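You operate a simulated robot arm through the tools that you are given. There is no shell and no other tool.

You run a simulated two-armed robot. Do the job below in one go: nothing can be reset, and whatever is moved stays where it is left.

## Task
Run the card on top of the glue unit through it, at the width on the stripe sign.
Fine: lower the glue wheel for the run and raise it again; draw the sliding plate back, leave the card on it and the knob at that width.

Only the result counts: the job must be done as asked and must still hold three seconds after the hand-in. Knocking over, shifting, dropping, spilling or breaking anything else fails it.

## Robot
Two 7-joint arms with fingered hands on one trunk that stands fixed in place. Base frame: the origin is at the foot of the trunk, x ahead of it, y to its left, z up; the work surface is at about z = 860. Lengths are in mm, angles in rad, forces in N, time in s.
The left shoulder is at [50, 214, 869], the right one opposite. With the tool pointing down near the work surface each hand reaches from about 360 to 880 mm from the base axis, measured 20 degrees to its own side. Payload 3 kg a hand.
The TCP of each hand is the grasp point between the finger pads, 26 mm short of the fingertips. In the tool frame z runs along the fingers and y along their closing line. The gripper opens to 132 mm; its body begins 73 mm behind the TCP. The gripper is a hand of 3 fingers: y runs from the thumb to the fingers, the wrist lies at [0, 0, -229] in the tool frame, and closing takes about 1.5 s.
Orientation is that of the tool frame in the base frame, as a unit quaternion [x, y, z, w]. With the fingers straight down and closing along the base's y, the tool's x points along the base's -x, its y along +y and its z along -z.

## Interface
- The arms move only by the tool arm_command. It takes "left_increments", "right_increments" or both (then of equal length, played together; a hand with none holds still); each is a list of rows, each an object (a shift or turn left out is 0, a gripper value left out holds the last) with "slide": the shift along the base's x, y, z in mm, a list of three; "rot": the turn, a rotation vector about the base's x, y, z in rad, a list of three. In form: [{"slide": [dx, dy, dz], "rot": [ax, ay, az]}, ...]. A call has 1 to 20 rows; each row shifts and turns the commanded pose from where the row before left it. "left_claw" and "right_claw" are, for a hand that has rows, the opening, from 0 (shut) to 1 (fully open), set as the call begins (left out, the last holds). Each row takes 0.2 s and may step no farther than 50 mm and 0.15 rad from the row before; otherwise, or with a gripper value out of range, the whole call is refused. Where a pose cannot be reached the arm comes as near as it can. A force on the tool above 40 N (or 10 N above the force at the start of the call, whichever is more), or a blocked arm, ends the call early, and 0.2 s more pass. Each finger travels about 72 mm/s and halts on what it meets, pressing with about 33 N; the grip force reading is that of the motor and also rises with nothing between the fingers. The clock runs only during rows and for 0.2 s after the last one: add rows that do not move to give the fingers time. It gives the time, the measured TCP pose, the force on the tool (base axes), the opening and the grip force at its end, in the units of the frame above (readings bear some noise), with the torque about the TCP (base axes, N m) and any sound that the robot's microphone picked up.
- Cameras (640 x 400 px; columns grow to the right, rows downward): "scene" is now at [31.3, -34.8, 1513.7]; the picture's right is [-0.39, -0.92, 0.00], its down [-0.49, 0.21, -0.84] and it looks along [0.78, -0.33, -0.53] (base axes); focal length 348 px, centre (320, 200). "left" rides on the left gripper at [-62, 3, -92] in its tool frame; the picture's right is [-0.05, -1.00, 0.00], its down [0.83, -0.04, -0.56] and it looks along [0.55, -0.03, 0.83] (tool axes); focal length 230 px, centre (320, 200). "right" rides on the right gripper at [62, 3, -92] in its tool frame; the picture's right is [-0.05, 1.00, 0.00], its down [-0.83, -0.04, -0.56] and it looks along [-0.55, -0.03, 0.83] (tool axes); focal length 230 px, centre (320, 200). There is no depth. A picture from a camera that has moved, and an enlarged one, comes with that camera's place and axes in the base frame and with its lens.
- capture(camera): a new picture of that camera. It takes no simulated time.
- set_fingers(finger1, finger2, thumb_bend, hand): sets how far each is bent, from 0 (flat) to 100 (curled in); at 30 the hand is open as for a grip, at 70 the pads meet at the TCP. One left out holds its place. A second passes; each finger stops where it meets its share of the squeeze, and holds until it gets a number again. A gripper value or a shape takes the hand back. It gives what a move gives, with no picture; readings hold the bend of each and the force on the fingers (four entries, about 0 where the hand has none), thumb and palm.
- preshape(shape, hand): the hand has 3 fingers and takes this shape, open, in about a second: jaw (thumb against the fingers, like two jaws); tri (thumb and two fingers); tip (a fingertip pinch); poke (one finger out to press); point (the index stretched); flat (the hand flat); cup (the hand cupped); fist (a fist). The gripper value then closes the fingers along that shape, each until it touches; the sizes above hold for jaw. It gives what a move gives, with no picture.
- head_to(pan, tilt): turns the head with the scene camera to pan (to the left, within 1.501 rad either way) and tilt (down, from -0.506 to 1.204), counted from straight ahead of the robot. It gives what a move gives.
- enlarge(camera, box): a new picture of the part [left, top, right, bottom] of that camera's present view, enlarged. It takes no simulated time.
- job_done(): hands the job in; it is judged then, once.

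Places have to be worked out from the pictures, the camera data and where the tool is seen. Open the grippers and draw the arms clear of the work before you hand the job in, unless the task says otherwise.

The tools are called after "Emit:" by a JSON object that holds its "method" and its "body". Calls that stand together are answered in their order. arm_command: Moves the arms, as the interface text tells. Its arguments: {"type":"object","properties":{"left_increments":{"type":"array"},"left_claw":{"type":"number"},"right_increments":{"type":"array"},"right_claw":{"type":"number"}},"required":[]} The other tools are called the same way: preshape (shape, hand) gives the hand a shape; set_fingers (finger1, finger2, thumb_bend, hand) moves the fingers one by one; head_to (pan, tilt) turns the head that bears the scene camera; capture (camera) takes a picture; enlarge (camera, box) takes an enlarged picture of a part of a camera's view; job_done () hands the job in.

At the start:

```text
t: 0.0
left_eef_pos: [437.1, -14.8, 1233.9]
left_tool_rot: [0.227, 0.974, 0.001, -0.001]
left_ft_force: [0.4, -0.4, -0.5]
left_moment: [-0.01, 0.03, 0.0]
left_opening: 131.9
left_grip_force: 0.0
left_shape: jaw
left_bend: [30.0, 30.0, 30.0]
left_finger forces: [0.0, 0.0, 0.0, 0.0, 0.1, 0.0]
right_eef_pos: [352.3, -400.0, 1272.1]
right_tool_rot: [0.226, 0.974, 0.0, 0.0]
right_ft_force: [1.1, 0.4, -0.5]
right_moment: [0.0, 0.02, 0.0]
right_opening: 132.0
right_grip_force: 0.0
right_shape: jaw
right_bend: [30.0, 30.0, 30.0]
right_finger forces: [0.0, 0.0, 0.1, 0.0, 0.0, 0.0]
head pan, tilt (commanded): [-0.403, 0.564]
```

scene: 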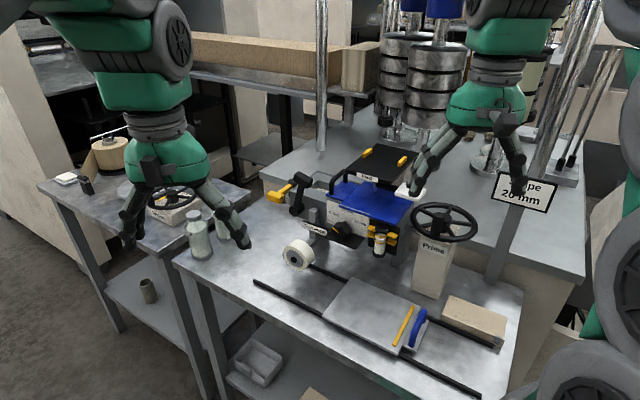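
right: 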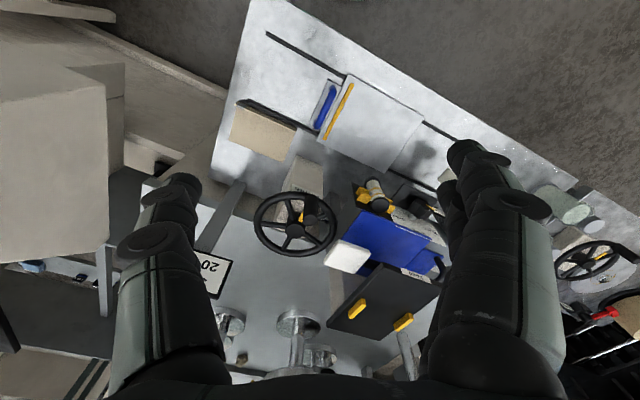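
left: 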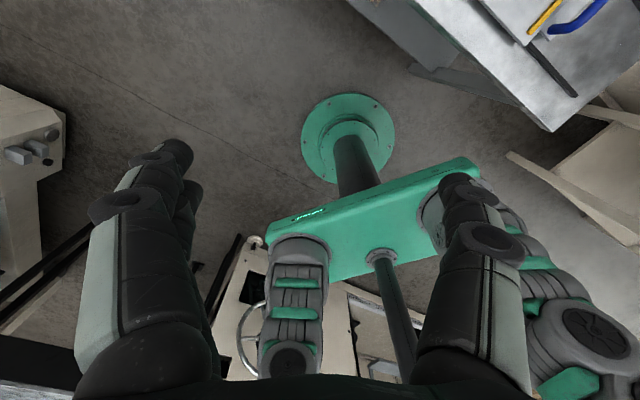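

The scene shows a glue unit (blue top), a sliding plate on rails with a blue handle, handwheels and a stripe sign reading about 20 mm. I enlarge the view to read the parts more closely.

Emit:
{"method": "enlarge", "body": {"camera": "scene", "box": [240, 130, 440, 280]}}

Emit:
{"method": "enlarge", "body": {"camera": "scene", "box": [400, 130, 600, 280]}}

Emit:
{"method": "enlarge", "body": {"camera": "scene", "box": [240, 240, 540, 400]}}

Emit:
{"method": "enlarge", "body": {"camera": "right", "box": [200, 150, 460, 350]}}

```text
2.67 times, centred on (340, 205) of scene
camera zoom: at [31.3, -34.8, 1513.7], right [-0.39, -0.92, 0.0], down [-0.49, 0.21, -0.84], along [0.78, -0.33, -0.53], focal length 929 px, centre (267, 187)
```

zoom: 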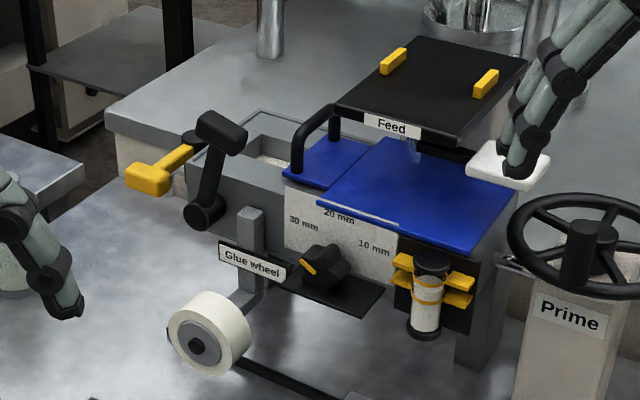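

```text
2.67 times, centred on (500, 205) of scene
camera zoom: at [31.3, -34.8, 1513.7], right [-0.39, -0.92, 0.0], down [-0.49, 0.21, -0.84], along [0.78, -0.33, -0.53], focal length 929 px, centre (-160, 187)
```

zoom: 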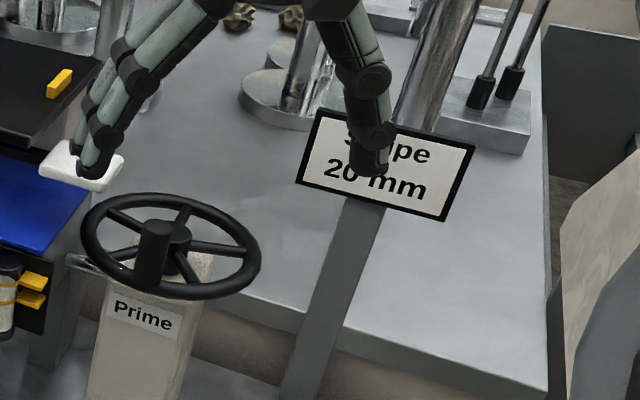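

```text
2.13 times, centred on (390, 320) of scene
camera zoom: at [31.3, -34.8, 1513.7], right [-0.39, -0.92, 0.0], down [-0.49, 0.21, -0.84], along [0.78, -0.33, -0.53], focal length 743 px, centre (171, -56)
```

zoom: 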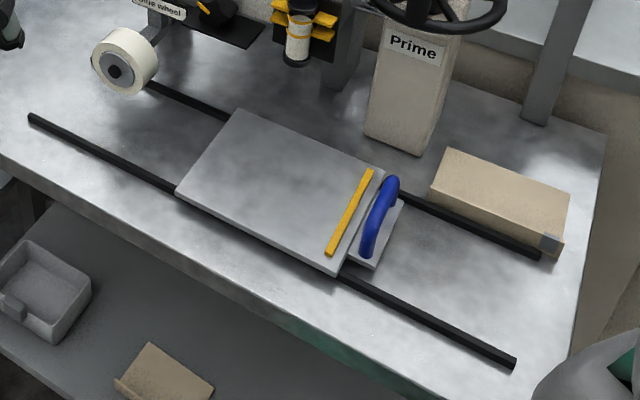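

```text
2.00 times, centred on (330, 250) of right
camera zoom: at [298.3, -369.9, 1364.0], right [0.49, 0.87, 0.0], down [0.73, -0.41, 0.56], along [0.48, -0.27, -0.83], focal length 460 px, centre (300, 100)
```

zoom: 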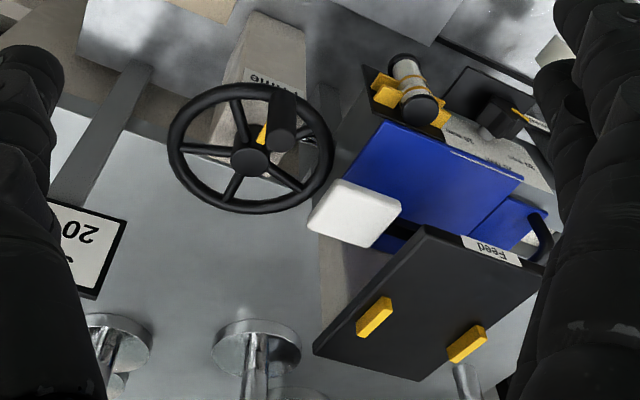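

The sign reads "Stripe 20 mm", and the knob on the unit (30/20/10 mm) seems to point at 30. The hands hide part of the unit, so I move the left hand left and the right hand back and right for a clear view.

Emit:
{"method": "arm_command", "body": {"left_increments": [{"slide": [-20, 40, 0]}, {"slide": [-20, 40, 0]}, {"slide": [-20, 40, 0]}, {"slide": [-20, 40, 0]}, {"slide": [0, 40, 0]}, {"slide": [0, 40, 0]}], "right_increments": [{"slide": [-10, -40, 0]}, {"slide": [-10, -40, 0]}, {"slide": [-10, -40, 0]}, {"slide": [-10, -40, 0]}, {"slide": [0, -40, 0]}, {"slide": [0, 0, 0]}]}}

Emit:
{"method": "capture", "body": {"camera": "scene"}}

Emit:
{"method": "capture", "body": {"camera": "right"}}

```text
t: 1.4
left_eef_pos: [354.6, 225.6, 1234.8]
left_tool_rot: [0.227, 0.974, -0.001, 0.0]
left_ft_force: [1.0, 0.9, -0.8]
left_moment: [-0.02, 0.02, -0.01]
left_opening: 131.7
left_grip_force: 0.0
left_shape: jaw
left_bend: [30.0, 30.0, 30.0]
left_finger forces: [0.0, 0.0, 0.0, 0.1, 0.0, 0.0]
right_eef_pos: [313.1, -571.6, 1266.1]
right_tool_rot: [0.227, 0.974, 0.0, 0.0]
right_ft_force: [0.0, 0.1, -0.7]
right_moment: [0.01, 0.02, 0.0]
right_opening: 131.9
right_grip_force: 0.1
right_shape: jaw
right_bend: [30.0, 30.0, 30.0]
right_finger forces: [0.0, 0.0, 0.0, 0.1, 0.0, 0.0]
right hand out of reach, approached as far as the arm can: row 5
head pan, tilt (commanded): [-0.403, 0.564]
```

```text
taken
camera scene: at [31.2, -34.9, 1513.7], right [-0.39, -0.92, 0.0], down [-0.49, 0.21, -0.84], along [0.78, -0.33, -0.53], focal length 348 px, centre (320, 200)
```

scene: 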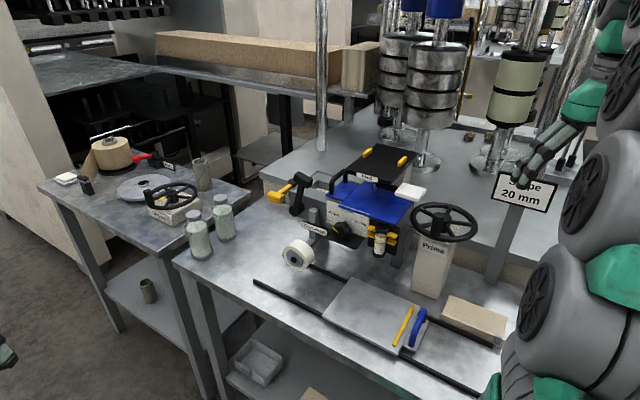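

```text
taken
camera right: at [258.6, -541.0, 1358.5], right [0.49, 0.87, 0.0], down [0.73, -0.41, 0.56], along [0.48, -0.27, -0.83], focal length 230 px, centre (320, 200)
```

right: 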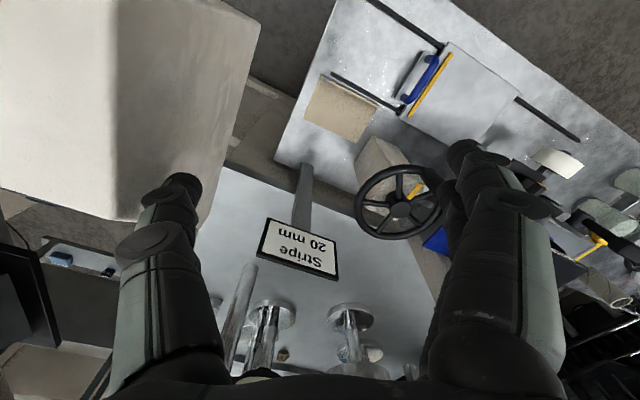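

The view is clear now. I enlarge the unit, the card, the handwheel and the glue wheel.

Emit:
{"method": "enlarge", "body": {"camera": "scene", "box": [310, 130, 440, 211]}}

Emit:
{"method": "enlarge", "body": {"camera": "scene", "box": [255, 160, 385, 280]}}

Emit:
{"method": "enlarge", "body": {"camera": "scene", "box": [350, 170, 500, 290]}}

Emit:
{"method": "enlarge", "body": {"camera": "scene", "box": [40, 120, 260, 260]}}

Emit:
{"method": "enlarge", "body": {"camera": "scene", "box": [280, 270, 500, 400]}}

```text
4.92 times, centred on (375, 170) of scene
camera zoom: at [31.2, -34.9, 1513.7], right [-0.39, -0.92, 0.0], down [-0.49, 0.21, -0.84], along [0.78, -0.33, -0.53], focal length 1714 px, centre (49, 345)
```

zoom: 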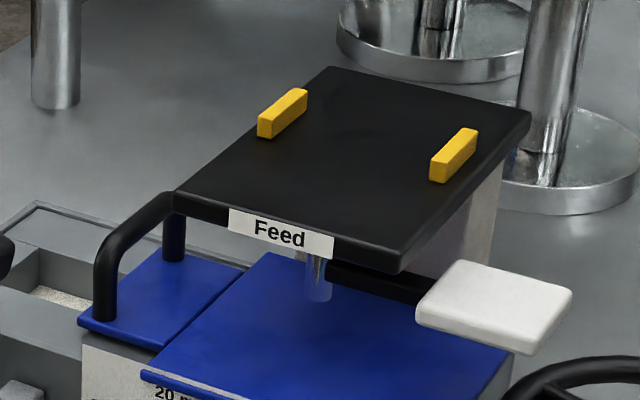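

```text
3.33 times, centred on (320, 220) of scene
camera zoom: at [31.2, -34.9, 1513.7], right [-0.39, -0.92, 0.0], down [-0.49, 0.21, -0.84], along [0.78, -0.33, -0.53], focal length 1161 px, centre (320, 133)
```

zoom: 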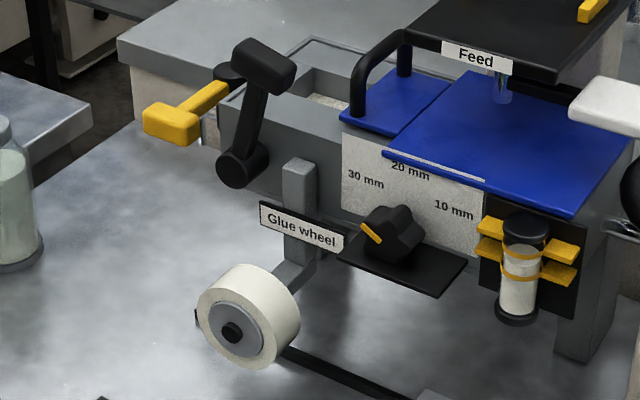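

```text
3.33 times, centred on (425, 230) of scene
camera zoom: at [31.2, -34.9, 1513.7], right [-0.39, -0.92, 0.0], down [-0.49, 0.21, -0.84], along [0.78, -0.33, -0.53], focal length 1161 px, centre (-30, 100)
```

zoom: 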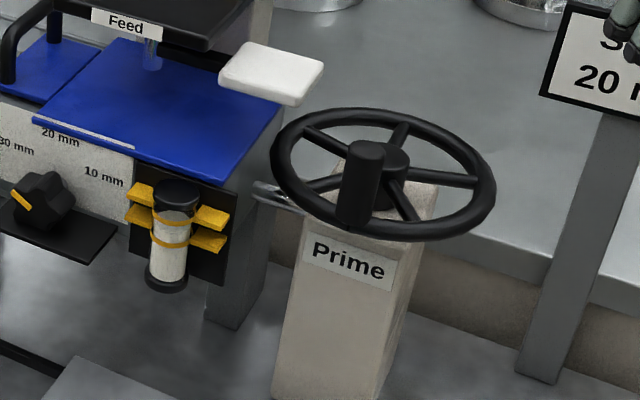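

```text
2.86 times, centred on (150, 190) of scene
camera zoom: at [31.2, -34.9, 1513.7], right [-0.39, -0.92, 0.0], down [-0.49, 0.21, -0.84], along [0.78, -0.33, -0.53], focal length 995 px, centre (806, 229)
```

zoom: 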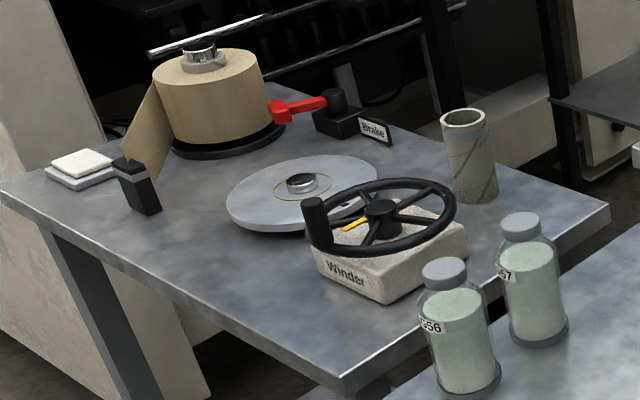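

```text
2.91 times, centred on (390, 335) of scene
camera zoom: at [31.2, -34.9, 1513.7], right [-0.39, -0.92, 0.0], down [-0.49, 0.21, -0.84], along [0.78, -0.33, -0.53], focal length 1013 px, centre (116, -193)
```

zoom: 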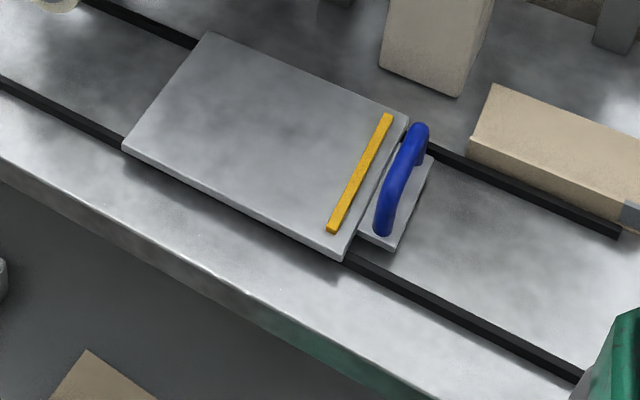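

The blue top works out at about z = 1076, the "Feed" plate at about 1165 and the white slab at about 1140. I still can't tell which piece is the card, so I move the right hand over the unit for a view from above.

Emit:
{"method": "arm_command", "body": {"right_increments": [{"slide": [10, 40, 10]}, {"slide": [20, 40, 10]}, {"slide": [20, 35, 10]}, {"slide": [20, 35, 10]}, {"slide": [20, 30, 10]}, {"slide": [0, 0, 0]}]}}

Emit:
{"method": "capture", "body": {"camera": "right"}}

```text
t: 2.8
left_eef_pos: [356.6, 224.5, 1234.1]
left_tool_rot: [0.226, 0.974, 0.0, -0.001]
left_ft_force: [-0.2, 0.1, 0.2]
left_moment: [0.01, -0.04, 0.0]
left_opening: 131.7
left_grip_force: 0.1
left_shape: jaw
left_bend: [30.0, 30.0, 30.0]
left_finger forces: [0.0, 0.0, 0.0, 0.0, 0.0, 0.0]
right_eef_pos: [410.3, -412.4, 1273.4]
right_tool_rot: [0.227, 0.974, 0.0, -0.001]
right_ft_force: [-0.2, -1.2, -0.3]
right_moment: [0.0, -0.01, 0.02]
right_opening: 132.3
right_grip_force: 0.0
right_shape: jaw
right_bend: [30.0, 30.0, 30.0]
right_finger forces: [0.0, 0.1, 0.0, 0.1, 0.1, 0.0]
right hand out of reach, approached as far as the arm can: row 2, 3, 4, 5
head pan, tilt (commanded): [-0.403, 0.564]
```

```text
taken
camera right: at [354.9, -382.2, 1365.1], right [0.49, 0.87, 0.0], down [0.73, -0.41, 0.56], along [0.48, -0.27, -0.83], focal length 230 px, centre (320, 200)
```

right: 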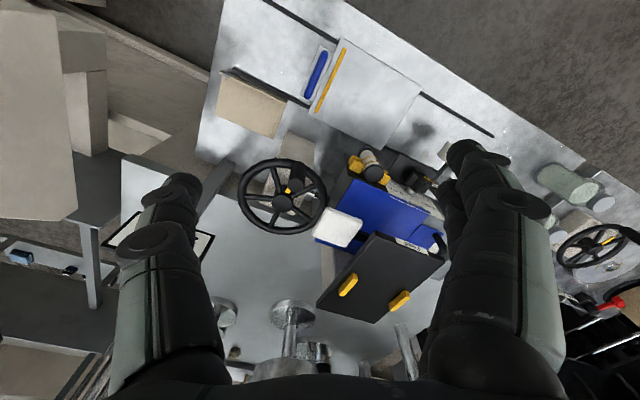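

Emit:
{"method": "enlarge", "body": {"camera": "right", "box": [290, 140, 460, 246]}}

Emit:
{"method": "enlarge", "body": {"camera": "right", "box": [290, 230, 460, 336]}}

Emit:
{"method": "enlarge", "body": {"camera": "right", "box": [200, 20, 460, 182]}}

```text
3.76 times, centred on (375, 193) of right
camera zoom: at [354.9, -382.2, 1365.1], right [0.49, 0.87, 0.0], down [0.73, -0.41, 0.56], along [0.48, -0.27, -0.83], focal length 866 px, centre (113, 226)
```

zoom: 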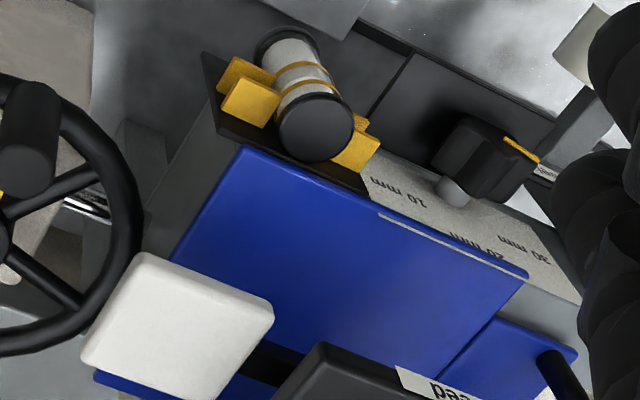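

```text
3.76 times, centred on (375, 283) of right
camera zoom: at [354.9, -382.2, 1365.1], right [0.49, 0.87, 0.0], down [0.73, -0.41, 0.56], along [0.48, -0.27, -0.83], focal length 866 px, centre (113, -112)
```

zoom: 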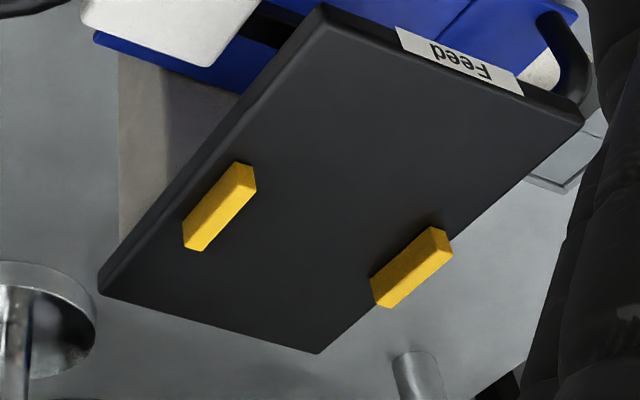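

```text
2.46 times, centred on (330, 101) of right
camera zoom: at [354.9, -382.2, 1365.1], right [0.49, 0.87, 0.0], down [0.73, -0.41, 0.56], along [0.48, -0.27, -0.83], focal length 566 px, centre (295, 444)
```

zoom: 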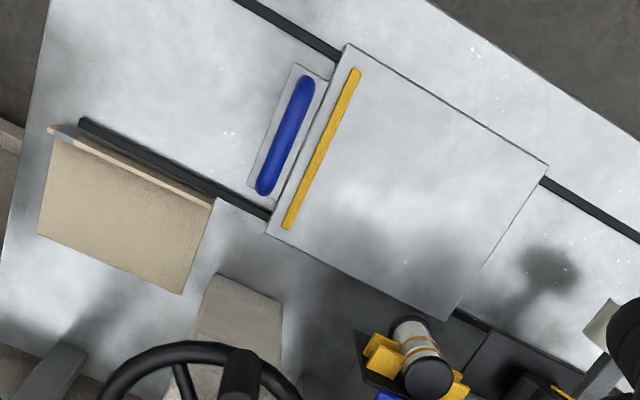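

The blue sheet measures roughly 136 x 126 mm on the unit top at z ≈ 1076, and a white slab hovers at z ≈ 1140. I need a low side view to see what supports what, so I bring the right hand lower on the robot side and tilt it forward.

Emit:
{"method": "arm_command", "body": {"right_increments": [{"slide": [-20, 25, -15], "rot": [-0.066, -0.135, 0]}, {"slide": [-20, 25, -20], "rot": [-0.066, -0.135, 0]}, {"slide": [-15, 20, -20], "rot": [-0.066, -0.135, 0]}, {"slide": [0, 10, -20], "rot": [-0.066, -0.135, 0]}, {"slide": [0, 10, -20], "rot": [-0.066, -0.135, 0]}, {"slide": [0, 0, 0]}]}}

Emit:
{"method": "capture", "body": {"camera": "right"}}

```text
t: 4.2
left_eef_pos: [357.2, 225.4, 1234.1]
left_tool_rot: [0.227, 0.974, 0.0, 0.0]
left_ft_force: [0.0, -0.2, -0.1]
left_moment: [-0.02, -0.01, 0.02]
left_opening: 131.7
left_grip_force: 0.0
left_shape: jaw
left_bend: [30.0, 30.0, 30.0]
left_finger forces: [0.0, 0.0, 0.0, 0.0, 0.0, 0.0]
right_eef_pos: [352.4, -322.6, 1178.8]
right_tool_rot: [0.211, 0.906, -0.083, 0.359]
right_ft_force: [0.3, -0.4, 0.4]
right_moment: [-0.04, 0.0, 0.0]
right_opening: 131.7
right_grip_force: 0.0
right_shape: jaw
right_bend: [30.0, 30.0, 30.0]
right_finger forces: [0.0, 0.0, 0.1, 0.1, 0.1, 0.1]
head pan, tilt (commanded): [-0.403, 0.564]
```

```text
taken
camera right: at [256.9, -272.0, 1203.0], right [0.47, 0.88, 0.04], down [0.18, -0.14, 0.97], along [0.86, -0.45, -0.23], focal length 230 px, centre (320, 200)
```

right: 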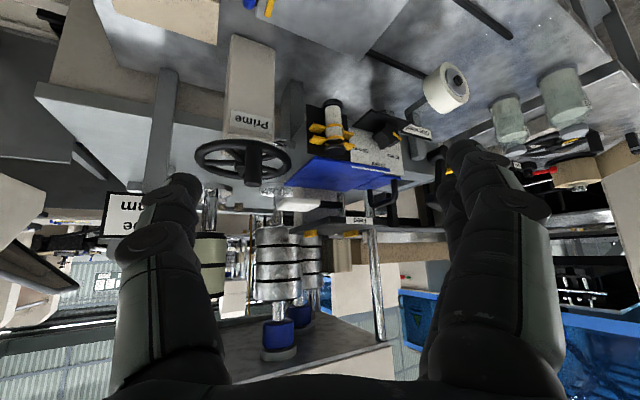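

The right camera now looks in from the side (picture upside down). I enlarge the unit, the slab and the wheel.

Emit:
{"method": "enlarge", "body": {"camera": "right", "box": [250, 140, 410, 240]}}

Emit:
{"method": "enlarge", "body": {"camera": "right", "box": [340, 50, 480, 200]}}

Emit:
{"method": "enlarge", "body": {"camera": "right", "box": [185, 60, 345, 220]}}

```text
4.00 times, centred on (330, 190) of right
camera zoom: at [256.9, -272.0, 1203.0], right [0.47, 0.88, 0.04], down [0.18, -0.14, 0.97], along [0.86, -0.45, -0.23], focal length 920 px, centre (280, 240)
```

zoom: 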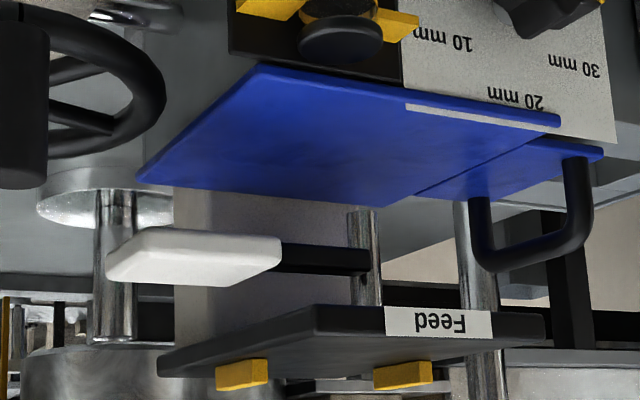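

```text
2.67 times, centred on (410, 125) of right
camera zoom: at [256.9, -272.0, 1203.0], right [0.47, 0.88, 0.04], down [0.18, -0.14, 0.97], along [0.86, -0.45, -0.23], focal length 614 px, centre (80, 400)
```

zoom: 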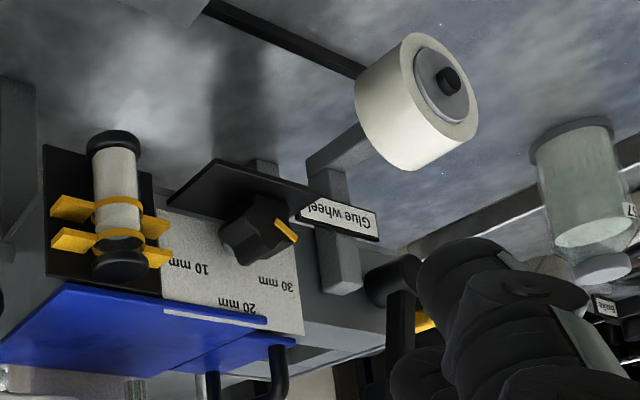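

```text
2.50 times, centred on (265, 140) of right
camera zoom: at [256.9, -272.0, 1203.0], right [0.47, 0.88, 0.04], down [0.18, -0.14, 0.97], along [0.86, -0.45, -0.23], focal length 575 px, centre (458, 350)
```

zoom: 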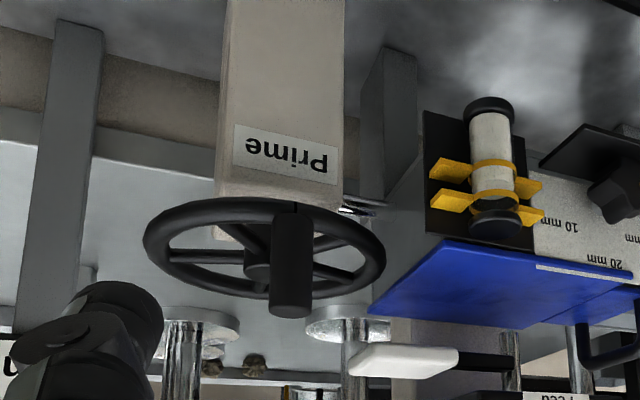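

The white slab turns out to be a paddle on a black arm belonging to the Feed stand behind. So the card seems to be the thin blue sheet lying on the unit with its front edge sticking out. I zoom in tightly on its edges.

Emit:
{"method": "enlarge", "body": {"camera": "right", "box": [280, 145, 350, 189]}}

Emit:
{"method": "enlarge", "body": {"camera": "right", "box": [345, 145, 415, 189]}}

Emit:
{"method": "enlarge", "body": {"camera": "scene", "box": [320, 165, 385, 206]}}

Emit:
{"method": "enlarge", "body": {"camera": "scene", "box": [365, 185, 430, 226]}}

```text
9.09 times, centred on (315, 167) of right
camera zoom: at [256.9, -272.0, 1203.0], right [0.47, 0.88, 0.04], down [0.18, -0.14, 0.97], along [0.86, -0.45, -0.23], focal length 2092 px, centre (366, 500)
```

zoom: 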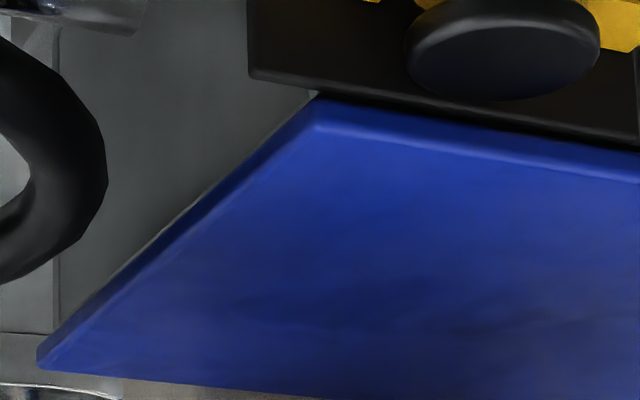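

```text
9.09 times, centred on (380, 167) of right
camera zoom: at [256.9, -272.0, 1203.0], right [0.47, 0.88, 0.04], down [0.18, -0.14, 0.97], along [0.86, -0.45, -0.23], focal length 2092 px, centre (-226, 500)
```

zoom: 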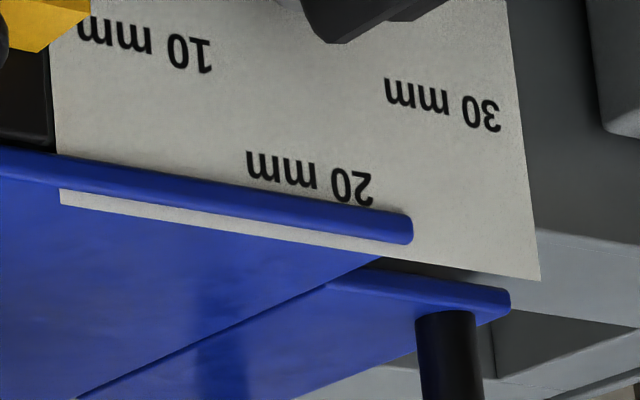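

```text
9.76 times, centred on (352, 186) of scene
camera zoom: at [31.3, -34.8, 1513.7], right [-0.39, -0.92, 0.0], down [-0.49, 0.21, -0.84], along [0.78, -0.33, -0.53], focal length 3398 px, centre (3, 342)
```

zoom: 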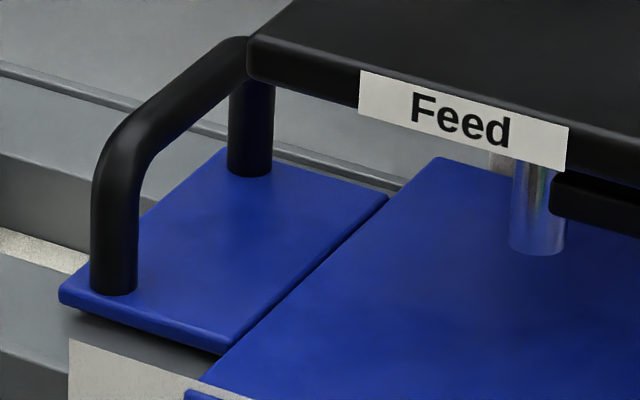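

```text
9.76 times, centred on (398, 206) of scene
camera zoom: at [31.3, -34.8, 1513.7], right [-0.39, -0.92, 0.0], down [-0.49, 0.21, -0.84], along [0.78, -0.33, -0.53], focal length 3398 px, centre (-436, 146)
```

zoom: 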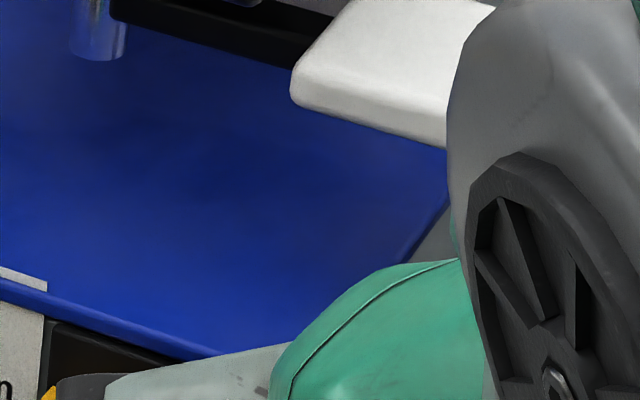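

The blue sheet and the handled lid look alike, so I'm not yet sure which part is the card. I zoom in on the white paddle and its bar, the sheet's left edge, the Feed plate and the brown block.

Emit:
{"method": "enlarge", "body": {"camera": "scene", "box": [372, 170, 432, 207]}}

Emit:
{"method": "enlarge", "body": {"camera": "right", "box": [270, 185, 350, 235]}}

Emit:
{"method": "enlarge", "body": {"camera": "scene", "box": [340, 140, 420, 190]}}

Emit:
{"method": "enlarge", "body": {"camera": "scene", "box": [430, 280, 530, 360]}}

Emit:
{"method": "enlarge", "body": {"camera": "scene", "box": [220, 320, 360, 400]}}

```text
10.67 times, centred on (402, 188) of scene
camera zoom: at [31.3, -34.8, 1513.7], right [-0.39, -0.92, 0.0], down [-0.49, 0.21, -0.84], along [0.78, -0.33, -0.53], focal length 3715 px, centre (-555, 323)
```

zoom: 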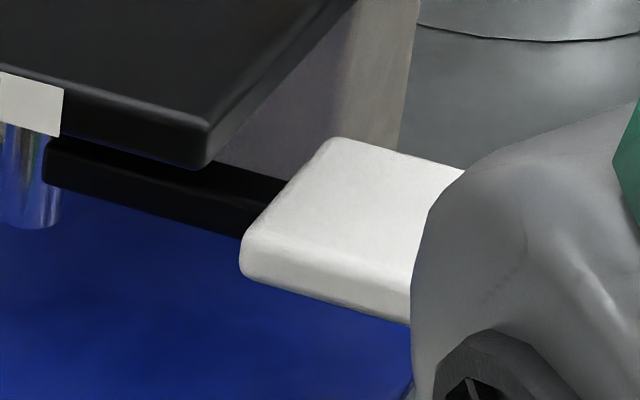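

```text
8.00 times, centred on (310, 210) of right
camera zoom: at [256.9, -272.0, 1203.0], right [0.47, 0.88, 0.04], down [0.18, -0.14, 0.97], along [0.86, -0.45, -0.23], focal length 1841 px, centre (400, 120)
```

zoom: 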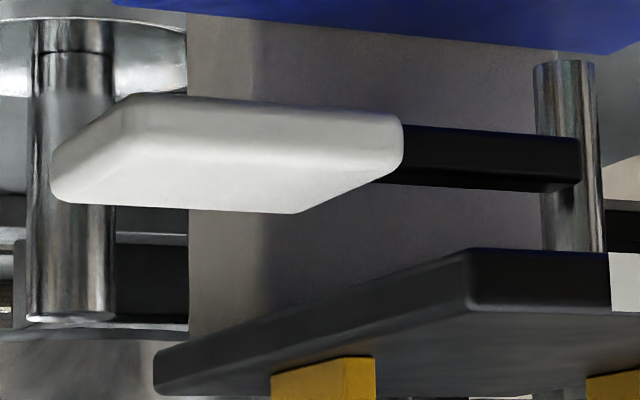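

```text
8.00 times, centred on (380, 165) of scene
camera zoom: at [31.3, -34.8, 1513.7], right [-0.39, -0.92, 0.0], down [-0.49, 0.21, -0.84], along [0.78, -0.33, -0.53], focal length 2786 px, centre (-160, 480)
```

zoom: 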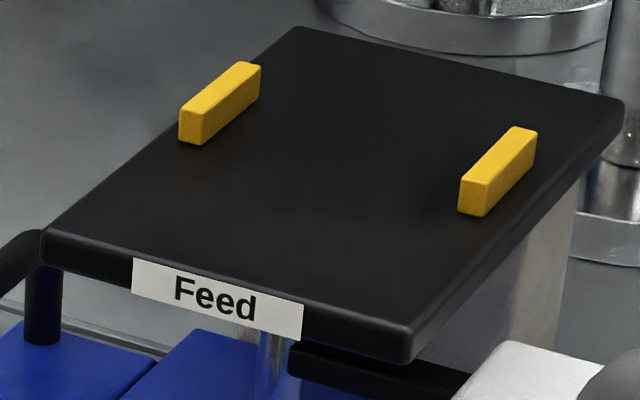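

```text
5.00 times, centred on (480, 320) of scene
camera zoom: at [31.3, -34.8, 1513.7], right [-0.39, -0.92, 0.0], down [-0.49, 0.21, -0.84], along [0.78, -0.33, -0.53], focal length 1741 px, centre (-480, -400)
```

zoom: 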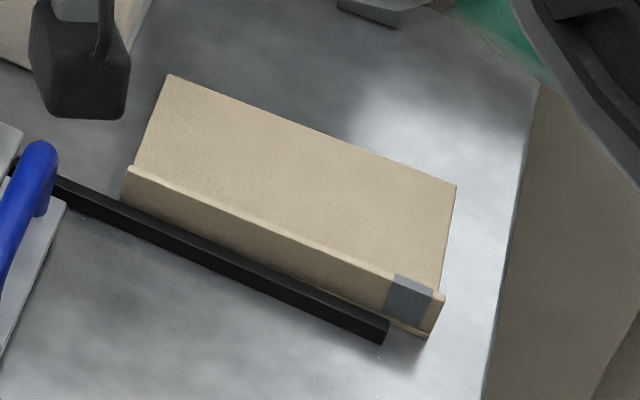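

```text
4.57 times, centred on (290, 360) of scene
camera zoom: at [31.3, -34.8, 1513.7], right [-0.39, -0.92, 0.0], down [-0.49, 0.21, -0.84], along [0.78, -0.33, -0.53], focal length 1592 px, centre (457, -531)
```

zoom: 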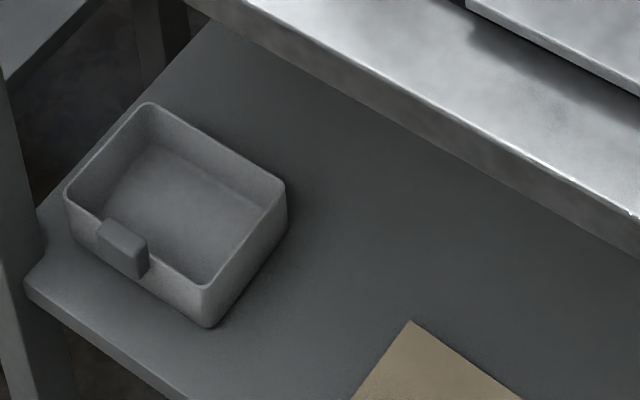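

The white paddle is fixed to a bar on the Feed stand, so the blue sheet is still my candidate. I lower the right hand to bring its camera level with the unit's top and look at the sheet's edge and whatever lies under it.

Emit:
{"method": "arm_command", "body": {"right_increments": [{"slide": [0, 0, -30]}, {"slide": [0, 0, -30]}, {"slide": [0, 0, -30]}, {"slide": [0, 0, -20]}, {"slide": [0, 0, 0]}]}}

Emit:
{"method": "enlarge", "body": {"camera": "right", "box": [280, 140, 460, 260]}}

Emit:
{"method": "capture", "body": {"camera": "right"}}

```text
t: 5.4
left_eef_pos: [356.0, 225.1, 1232.8]
left_tool_rot: [0.227, 0.974, 0.0, 0.0]
left_ft_force: [-0.1, 0.5, -0.3]
left_moment: [0.03, 0.0, 0.04]
left_opening: 131.8
left_grip_force: 0.0
left_shape: jaw
left_bend: [30.0, 30.0, 30.0]
left_finger forces: [0.0, 0.1, 0.1, 0.0, 0.0, 0.1]
right_eef_pos: [381.5, -330.2, 1134.8]
right_tool_rot: [0.211, 0.906, -0.082, 0.357]
right_ft_force: [0.0, 0.7, -0.9]
right_moment: [0.01, 0.0, -0.01]
right_opening: 131.7
right_grip_force: 0.0
right_shape: jaw
right_bend: [30.0, 30.0, 30.0]
right_finger forces: [0.1, 0.0, 0.0, 0.0, 0.1, 0.0]
right hand out of reach, approached as far as the arm can: row 2, 3, 4
head pan, tilt (commanded): [-0.403, 0.564]
```

```text
3.33 times, centred on (370, 200) of right
camera zoom: at [286.4, -278.2, 1160.2], right [0.48, 0.88, 0.04], down [0.19, -0.14, 0.97], along [0.86, -0.45, -0.23], focal length 767 px, centre (153, 200)
```

zoom: 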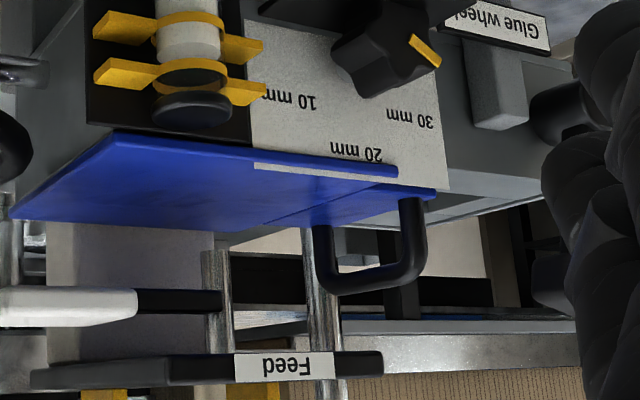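

```text
taken
camera right: at [286.4, -278.2, 1160.2], right [0.48, 0.88, 0.04], down [0.19, -0.14, 0.97], along [0.86, -0.45, -0.23], focal length 230 px, centre (320, 200)
```

right: 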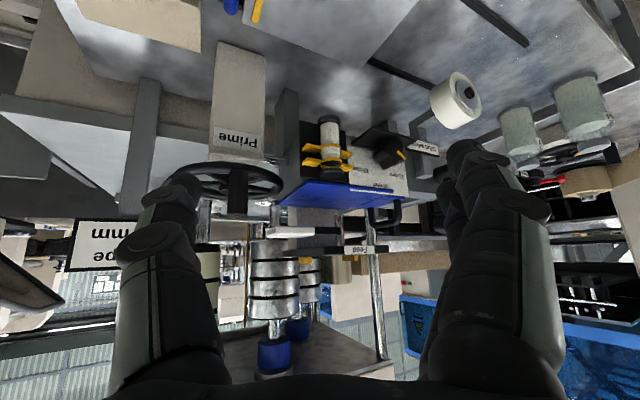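

The view from here still can't settle what the card is. I turn the left hand about its vertical axis so its camera can look at the unit from the left, and bring it nearer.

Emit:
{"method": "arm_command", "body": {"left_increments": [{"rot": [0, 0, 0.15]}, {"rot": [0, 0, 0.15]}, {"rot": [0, 0, 0.15]}, {"rot": [0, 0, 0.15]}, {"rot": [0, 0, 0.15]}, {"rot": [0, 0, 0.15]}, {"rot": [0, 0, 0.15]}, {"rot": [0, 0, 0.15]}, {"rot": [0, 0, 0.15]}, {"rot": [0, 0, 0.15]}, {"rot": [0, 0, 0.15]}, {"rot": [0, 0, 0.15]}, {"rot": [0, 0, 0.15]}, {"rot": [0, 0, 0.15]}, {"rot": [0, 0, 0.15]}, {"rot": [0, 0, 0]}]}}

Emit:
{"method": "capture", "body": {"camera": "left"}}

Emit:
{"method": "capture", "body": {"camera": "scene"}}

```text
t: 8.8
left_eef_pos: [356.1, 225.4, 1235.8]
left_tool_rot: [0.781, -0.625, 0.0, 0.0]
left_ft_force: [1.1, -0.9, 0.0]
left_moment: [0.04, -0.02, 0.02]
left_opening: 131.8
left_grip_force: 0.1
left_shape: jaw
left_bend: [30.0, 30.0, 30.0]
left_finger forces: [0.0, 0.1, 0.1, 0.0, 0.0, 0.1]
right_eef_pos: [381.0, -329.3, 1135.4]
right_tool_rot: [0.211, 0.907, -0.082, 0.356]
right_ft_force: [-0.1, -0.4, 0.2]
right_moment: [-0.04, 0.02, 0.04]
right_opening: 132.1
right_grip_force: 0.0
right_shape: jaw
right_bend: [30.0, 30.0, 30.0]
right_finger forces: [0.0, 0.0, 0.1, 0.1, 0.0, 0.1]
head pan, tilt (commanded): [-0.403, 0.564]
```

```text
taken
camera left: at [339.4, 285.7, 1326.3], right [0.96, 0.27, 0.0], down [0.22, -0.8, 0.56], along [0.15, -0.53, -0.83], focal length 230 px, centre (320, 200)
```

left: 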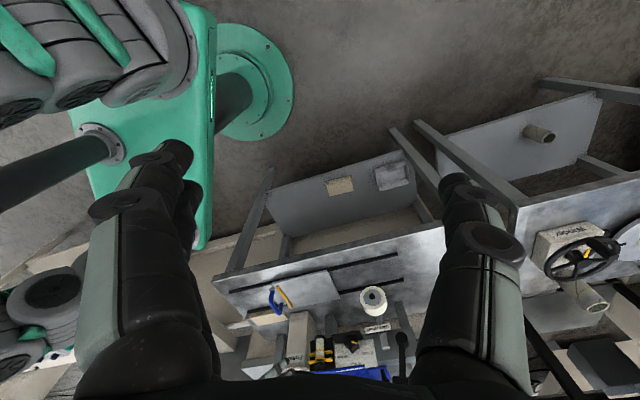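

```text
taken
camera scene: at [31.3, -34.8, 1513.7], right [-0.39, -0.92, 0.0], down [-0.49, 0.21, -0.84], along [0.78, -0.33, -0.53], focal length 348 px, centre (320, 200)
```

scene: 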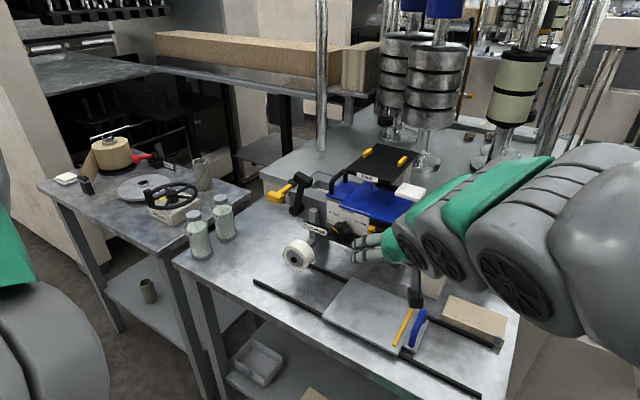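

The left hand turned without trouble. I bring it over toward the unit with a slight tilt, and pull the right hand back and up out of the way.

Emit:
{"method": "arm_command", "body": {"left_increments": [{"slide": [15, -40, 0]}, {"slide": [15, -40, 0], "rot": [-0.098, -0.022, 0]}, {"slide": [15, -40, 0], "rot": [-0.098, -0.022, 0]}, {"slide": [15, -40, 0], "rot": [-0.098, -0.022, 0]}, {"slide": [10, -40, 0]}, {"slide": [10, -30, 0]}, {"slide": [0, 0, 0]}], "right_increments": [{"slide": [-20, -20, 20]}, {"slide": [-20, -20, 20]}, {"slide": [-20, -20, 10]}, {"slide": [0, -20, 0]}, {"slide": [0, -20, 0]}, {"slide": [0, 0, 0]}, {"slide": [0, 0, 0]}]}}

Emit:
{"method": "capture", "body": {"camera": "left"}}

```text
t: 10.4
left_eef_pos: [417.3, 39.1, 1184.9]
left_tool_rot: [0.77, -0.619, 0.12, 0.093]
left_ft_force: [0.5, 0.7, 0.1]
left_moment: [-0.01, -0.01, -0.02]
left_opening: 132.1
left_grip_force: 0.0
left_shape: jaw
left_bend: [30.0, 30.0, 30.0]
left_finger forces: [0.1, 0.1, 0.0, 0.0, 0.0, 0.0]
left hand out of reach, approached as far as the arm can: row 3, 4, 5, 6
right_eef_pos: [321.6, -428.9, 1183.2]
right_tool_rot: [0.211, 0.906, -0.082, 0.357]
right_ft_force: [0.3, -0.2, 0.9]
right_moment: [-0.02, 0.0, 0.01]
right_opening: 131.9
right_grip_force: 0.1
right_shape: jaw
right_bend: [30.0, 30.0, 30.0]
right_finger forces: [0.0, 0.0, 0.0, 0.0, 0.1, 0.1]
head pan, tilt (commanded): [-0.403, 0.564]
```

```text
taken
camera left: at [395.7, 124.0, 1255.3], right [0.96, 0.26, -0.01], down [0.17, -0.6, 0.78], along [0.2, -0.75, -0.63], focal length 230 px, centre (320, 200)
```

left: 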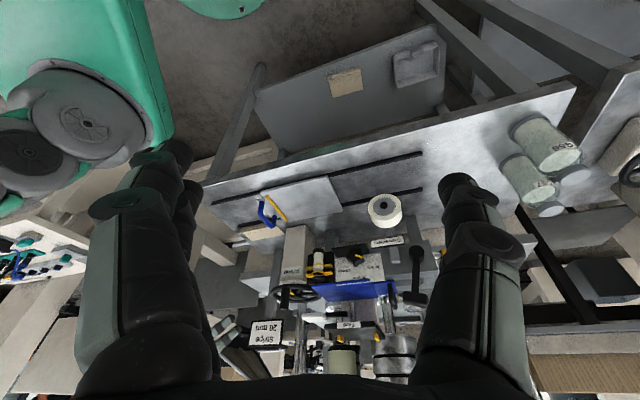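

Emit:
{"method": "enlarge", "body": {"camera": "left", "box": [260, 220, 440, 340]}}

Emit:
{"method": "enlarge", "body": {"camera": "left", "box": [310, 260, 430, 335]}}

Emit:
{"method": "enlarge", "body": {"camera": "left", "box": [200, 140, 430, 270]}}

```text
3.33 times, centred on (350, 280) of left
camera zoom: at [395.7, 124.0, 1255.3], right [0.96, 0.26, -0.01], down [0.17, -0.6, 0.78], along [0.2, -0.75, -0.63], focal length 767 px, centre (220, -67)
```

zoom: 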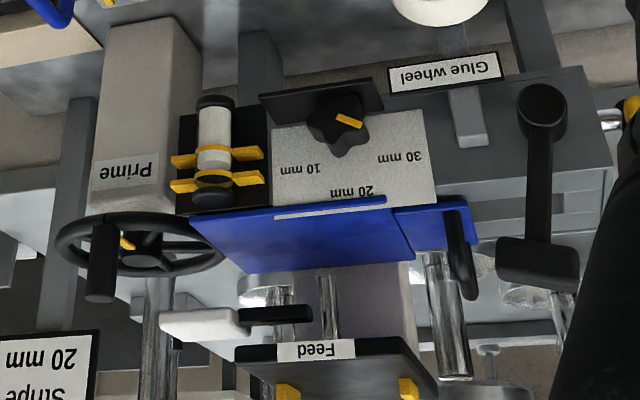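

```text
5.33 times, centred on (370, 298) of left
camera zoom: at [395.7, 124.0, 1255.3], right [0.96, 0.26, -0.01], down [0.17, -0.6, 0.78], along [0.2, -0.75, -0.63], focal length 1227 px, centre (53, -320)
```

zoom: 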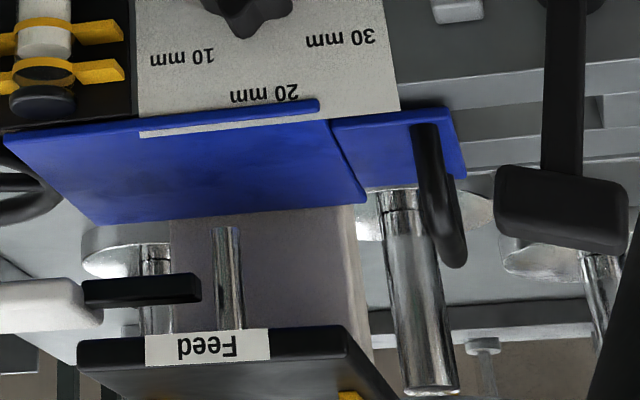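

```text
2.78 times, centred on (315, 205) of left
camera zoom: at [395.7, 124.0, 1255.3], right [0.96, 0.26, -0.01], down [0.17, -0.6, 0.78], along [0.2, -0.75, -0.63], focal length 640 px, centre (334, 186)
```

zoom: 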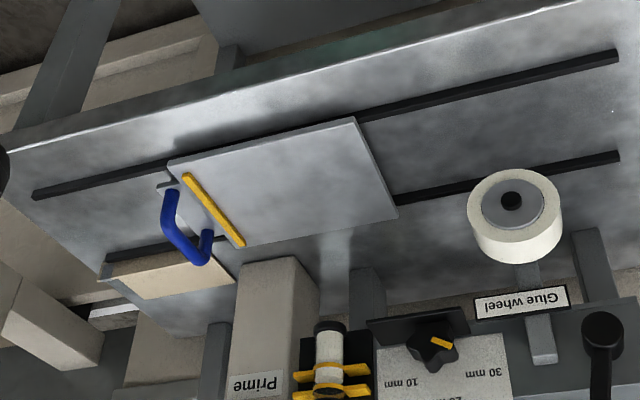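

The left view shows the sheet's left side face standing slightly above the lid. I zoom in hard on that seam, the front edge and the sheet's back to see whether it is a loose piece.

Emit:
{"method": "enlarge", "body": {"camera": "left", "box": [350, 275, 400, 306]}}

Emit:
{"method": "enlarge", "body": {"camera": "left", "box": [308, 275, 358, 306]}}

Emit:
{"method": "enlarge", "body": {"camera": "left", "box": [300, 300, 360, 337]}}

Emit:
{"method": "enlarge", "body": {"camera": "left", "box": [330, 240, 380, 280]}}

Emit:
{"method": "enlarge", "body": {"camera": "left", "box": [380, 225, 450, 310]}}

```text
12.80 times, centred on (375, 290) of left
camera zoom: at [395.7, 124.0, 1255.3], right [0.96, 0.26, -0.01], down [0.17, -0.6, 0.78], along [0.2, -0.75, -0.63], focal length 2945 px, centre (-384, -958)
```

zoom: 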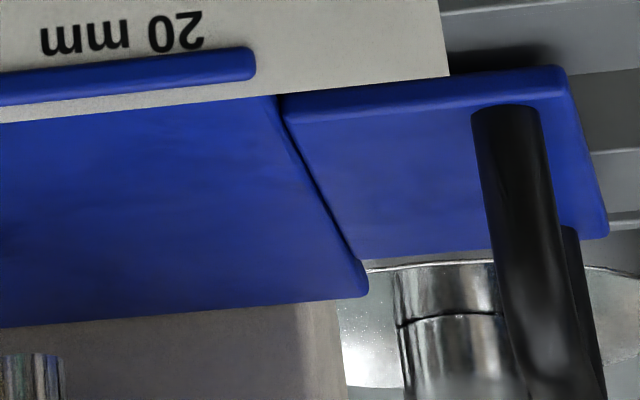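

```text
12.80 times, centred on (333, 290) of left
camera zoom: at [395.7, 124.0, 1255.3], right [0.96, 0.26, -0.01], down [0.17, -0.6, 0.78], along [0.2, -0.75, -0.63], focal length 2945 px, centre (154, -958)
```

zoom: 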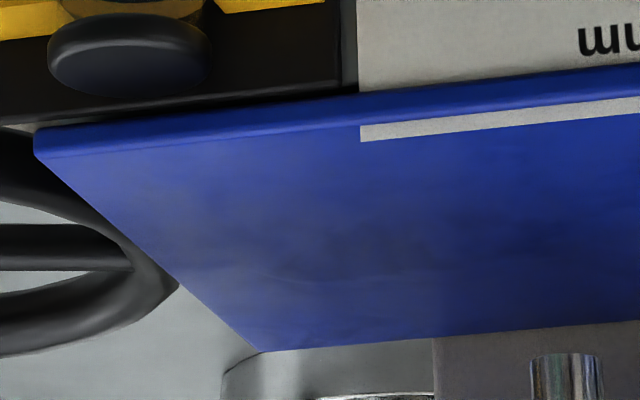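

```text
10.67 times, centred on (330, 318) of left
camera zoom: at [395.7, 124.0, 1255.3], right [0.96, 0.26, -0.01], down [0.17, -0.6, 0.78], along [0.2, -0.75, -0.63], focal length 2454 px, centre (213, -1064)
```

zoom: 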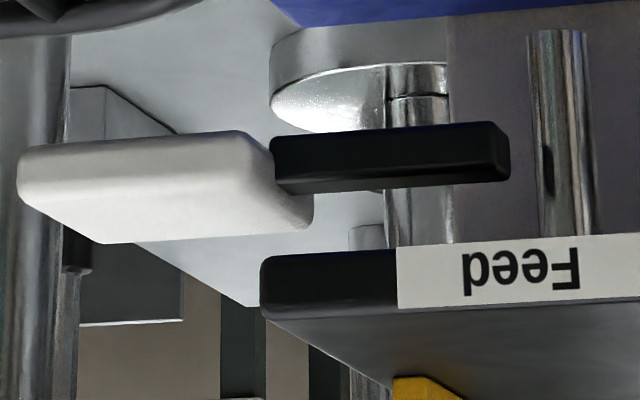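

```text
10.00 times, centred on (355, 260) of left
camera zoom: at [395.7, 124.0, 1255.3], right [0.96, 0.26, -0.01], down [0.17, -0.6, 0.78], along [0.2, -0.75, -0.63], focal length 2301 px, centre (-30, -400)
```

zoom: 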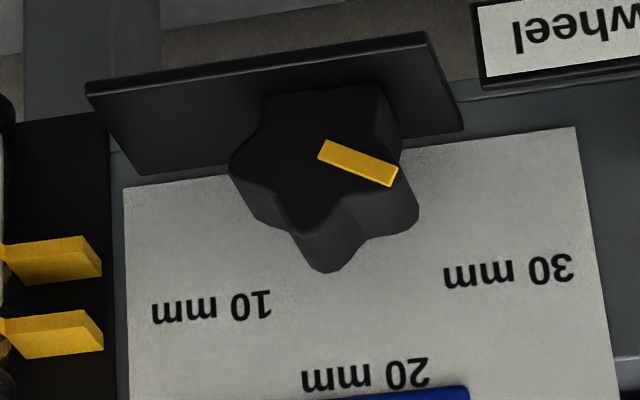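

```text
4.71 times, centred on (415, 268) of left
camera zoom: at [395.7, 124.0, 1255.3], right [0.96, 0.26, -0.01], down [0.17, -0.6, 0.78], along [0.2, -0.75, -0.63], focal length 1083 px, centre (-127, -118)
```

zoom: 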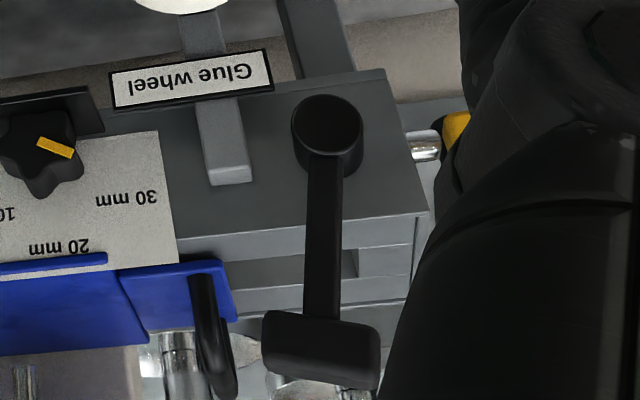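

The knob's yellow mark points to the 30 mm side. To see what holds the white paddle and the sheet's right side, I swing the right hand round to look from the front right, staying clear of the sign at about (450, -696, 1125).

Emit:
{"method": "arm_command", "body": {"right_increments": [{"slide": [10, -12, 3], "rot": [0, 0, 0.13]}, {"slide": [10, -12, 3], "rot": [0, 0, 0.13]}, {"slide": [10, -12, 3], "rot": [0, 0, 0.13]}, {"slide": [10, -12, 3], "rot": [0, 0, 0.13]}, {"slide": [10, -12, 3], "rot": [0, 0, 0.13]}, {"slide": [10, -12, 3], "rot": [0, 0, 0.13]}, {"slide": [10, -12, 3], "rot": [0, 0, 0.13]}, {"slide": [0, 0, 0]}]}}

Emit:
{"method": "capture", "body": {"camera": "right"}}

```text
t: 12.2
left_eef_pos: [417.8, 39.9, 1185.7]
left_tool_rot: [0.771, -0.619, 0.12, 0.093]
left_ft_force: [0.8, 1.0, 0.2]
left_moment: [0.01, 0.0, 0.02]
left_opening: 131.8
left_grip_force: 0.0
left_shape: jaw
left_bend: [30.0, 30.0, 30.0]
left_finger forces: [0.0, 0.0, 0.0, 0.0, 0.0, 0.1]
right_eef_pos: [391.2, -513.4, 1205.9]
right_tool_rot: [-0.21, 0.906, 0.085, 0.357]
right_ft_force: [-0.2, -0.2, -0.7]
right_moment: [-0.01, -0.04, 0.01]
right_opening: 131.7
right_grip_force: 0.0
right_shape: jaw
right_bend: [30.0, 30.0, 30.0]
right_finger forces: [0.0, 0.0, 0.1, 0.1, 0.0, 0.0]
head pan, tilt (commanded): [-0.403, 0.564]
```

```text
taken
camera right: at [293.1, -557.2, 1231.0], right [-0.4, 0.91, 0.04], down [0.22, 0.06, 0.97], along [0.89, 0.4, -0.23], focal length 230 px, centre (320, 200)
```

right: 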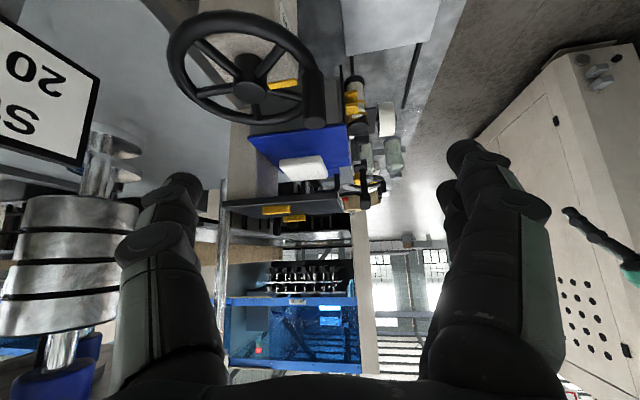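

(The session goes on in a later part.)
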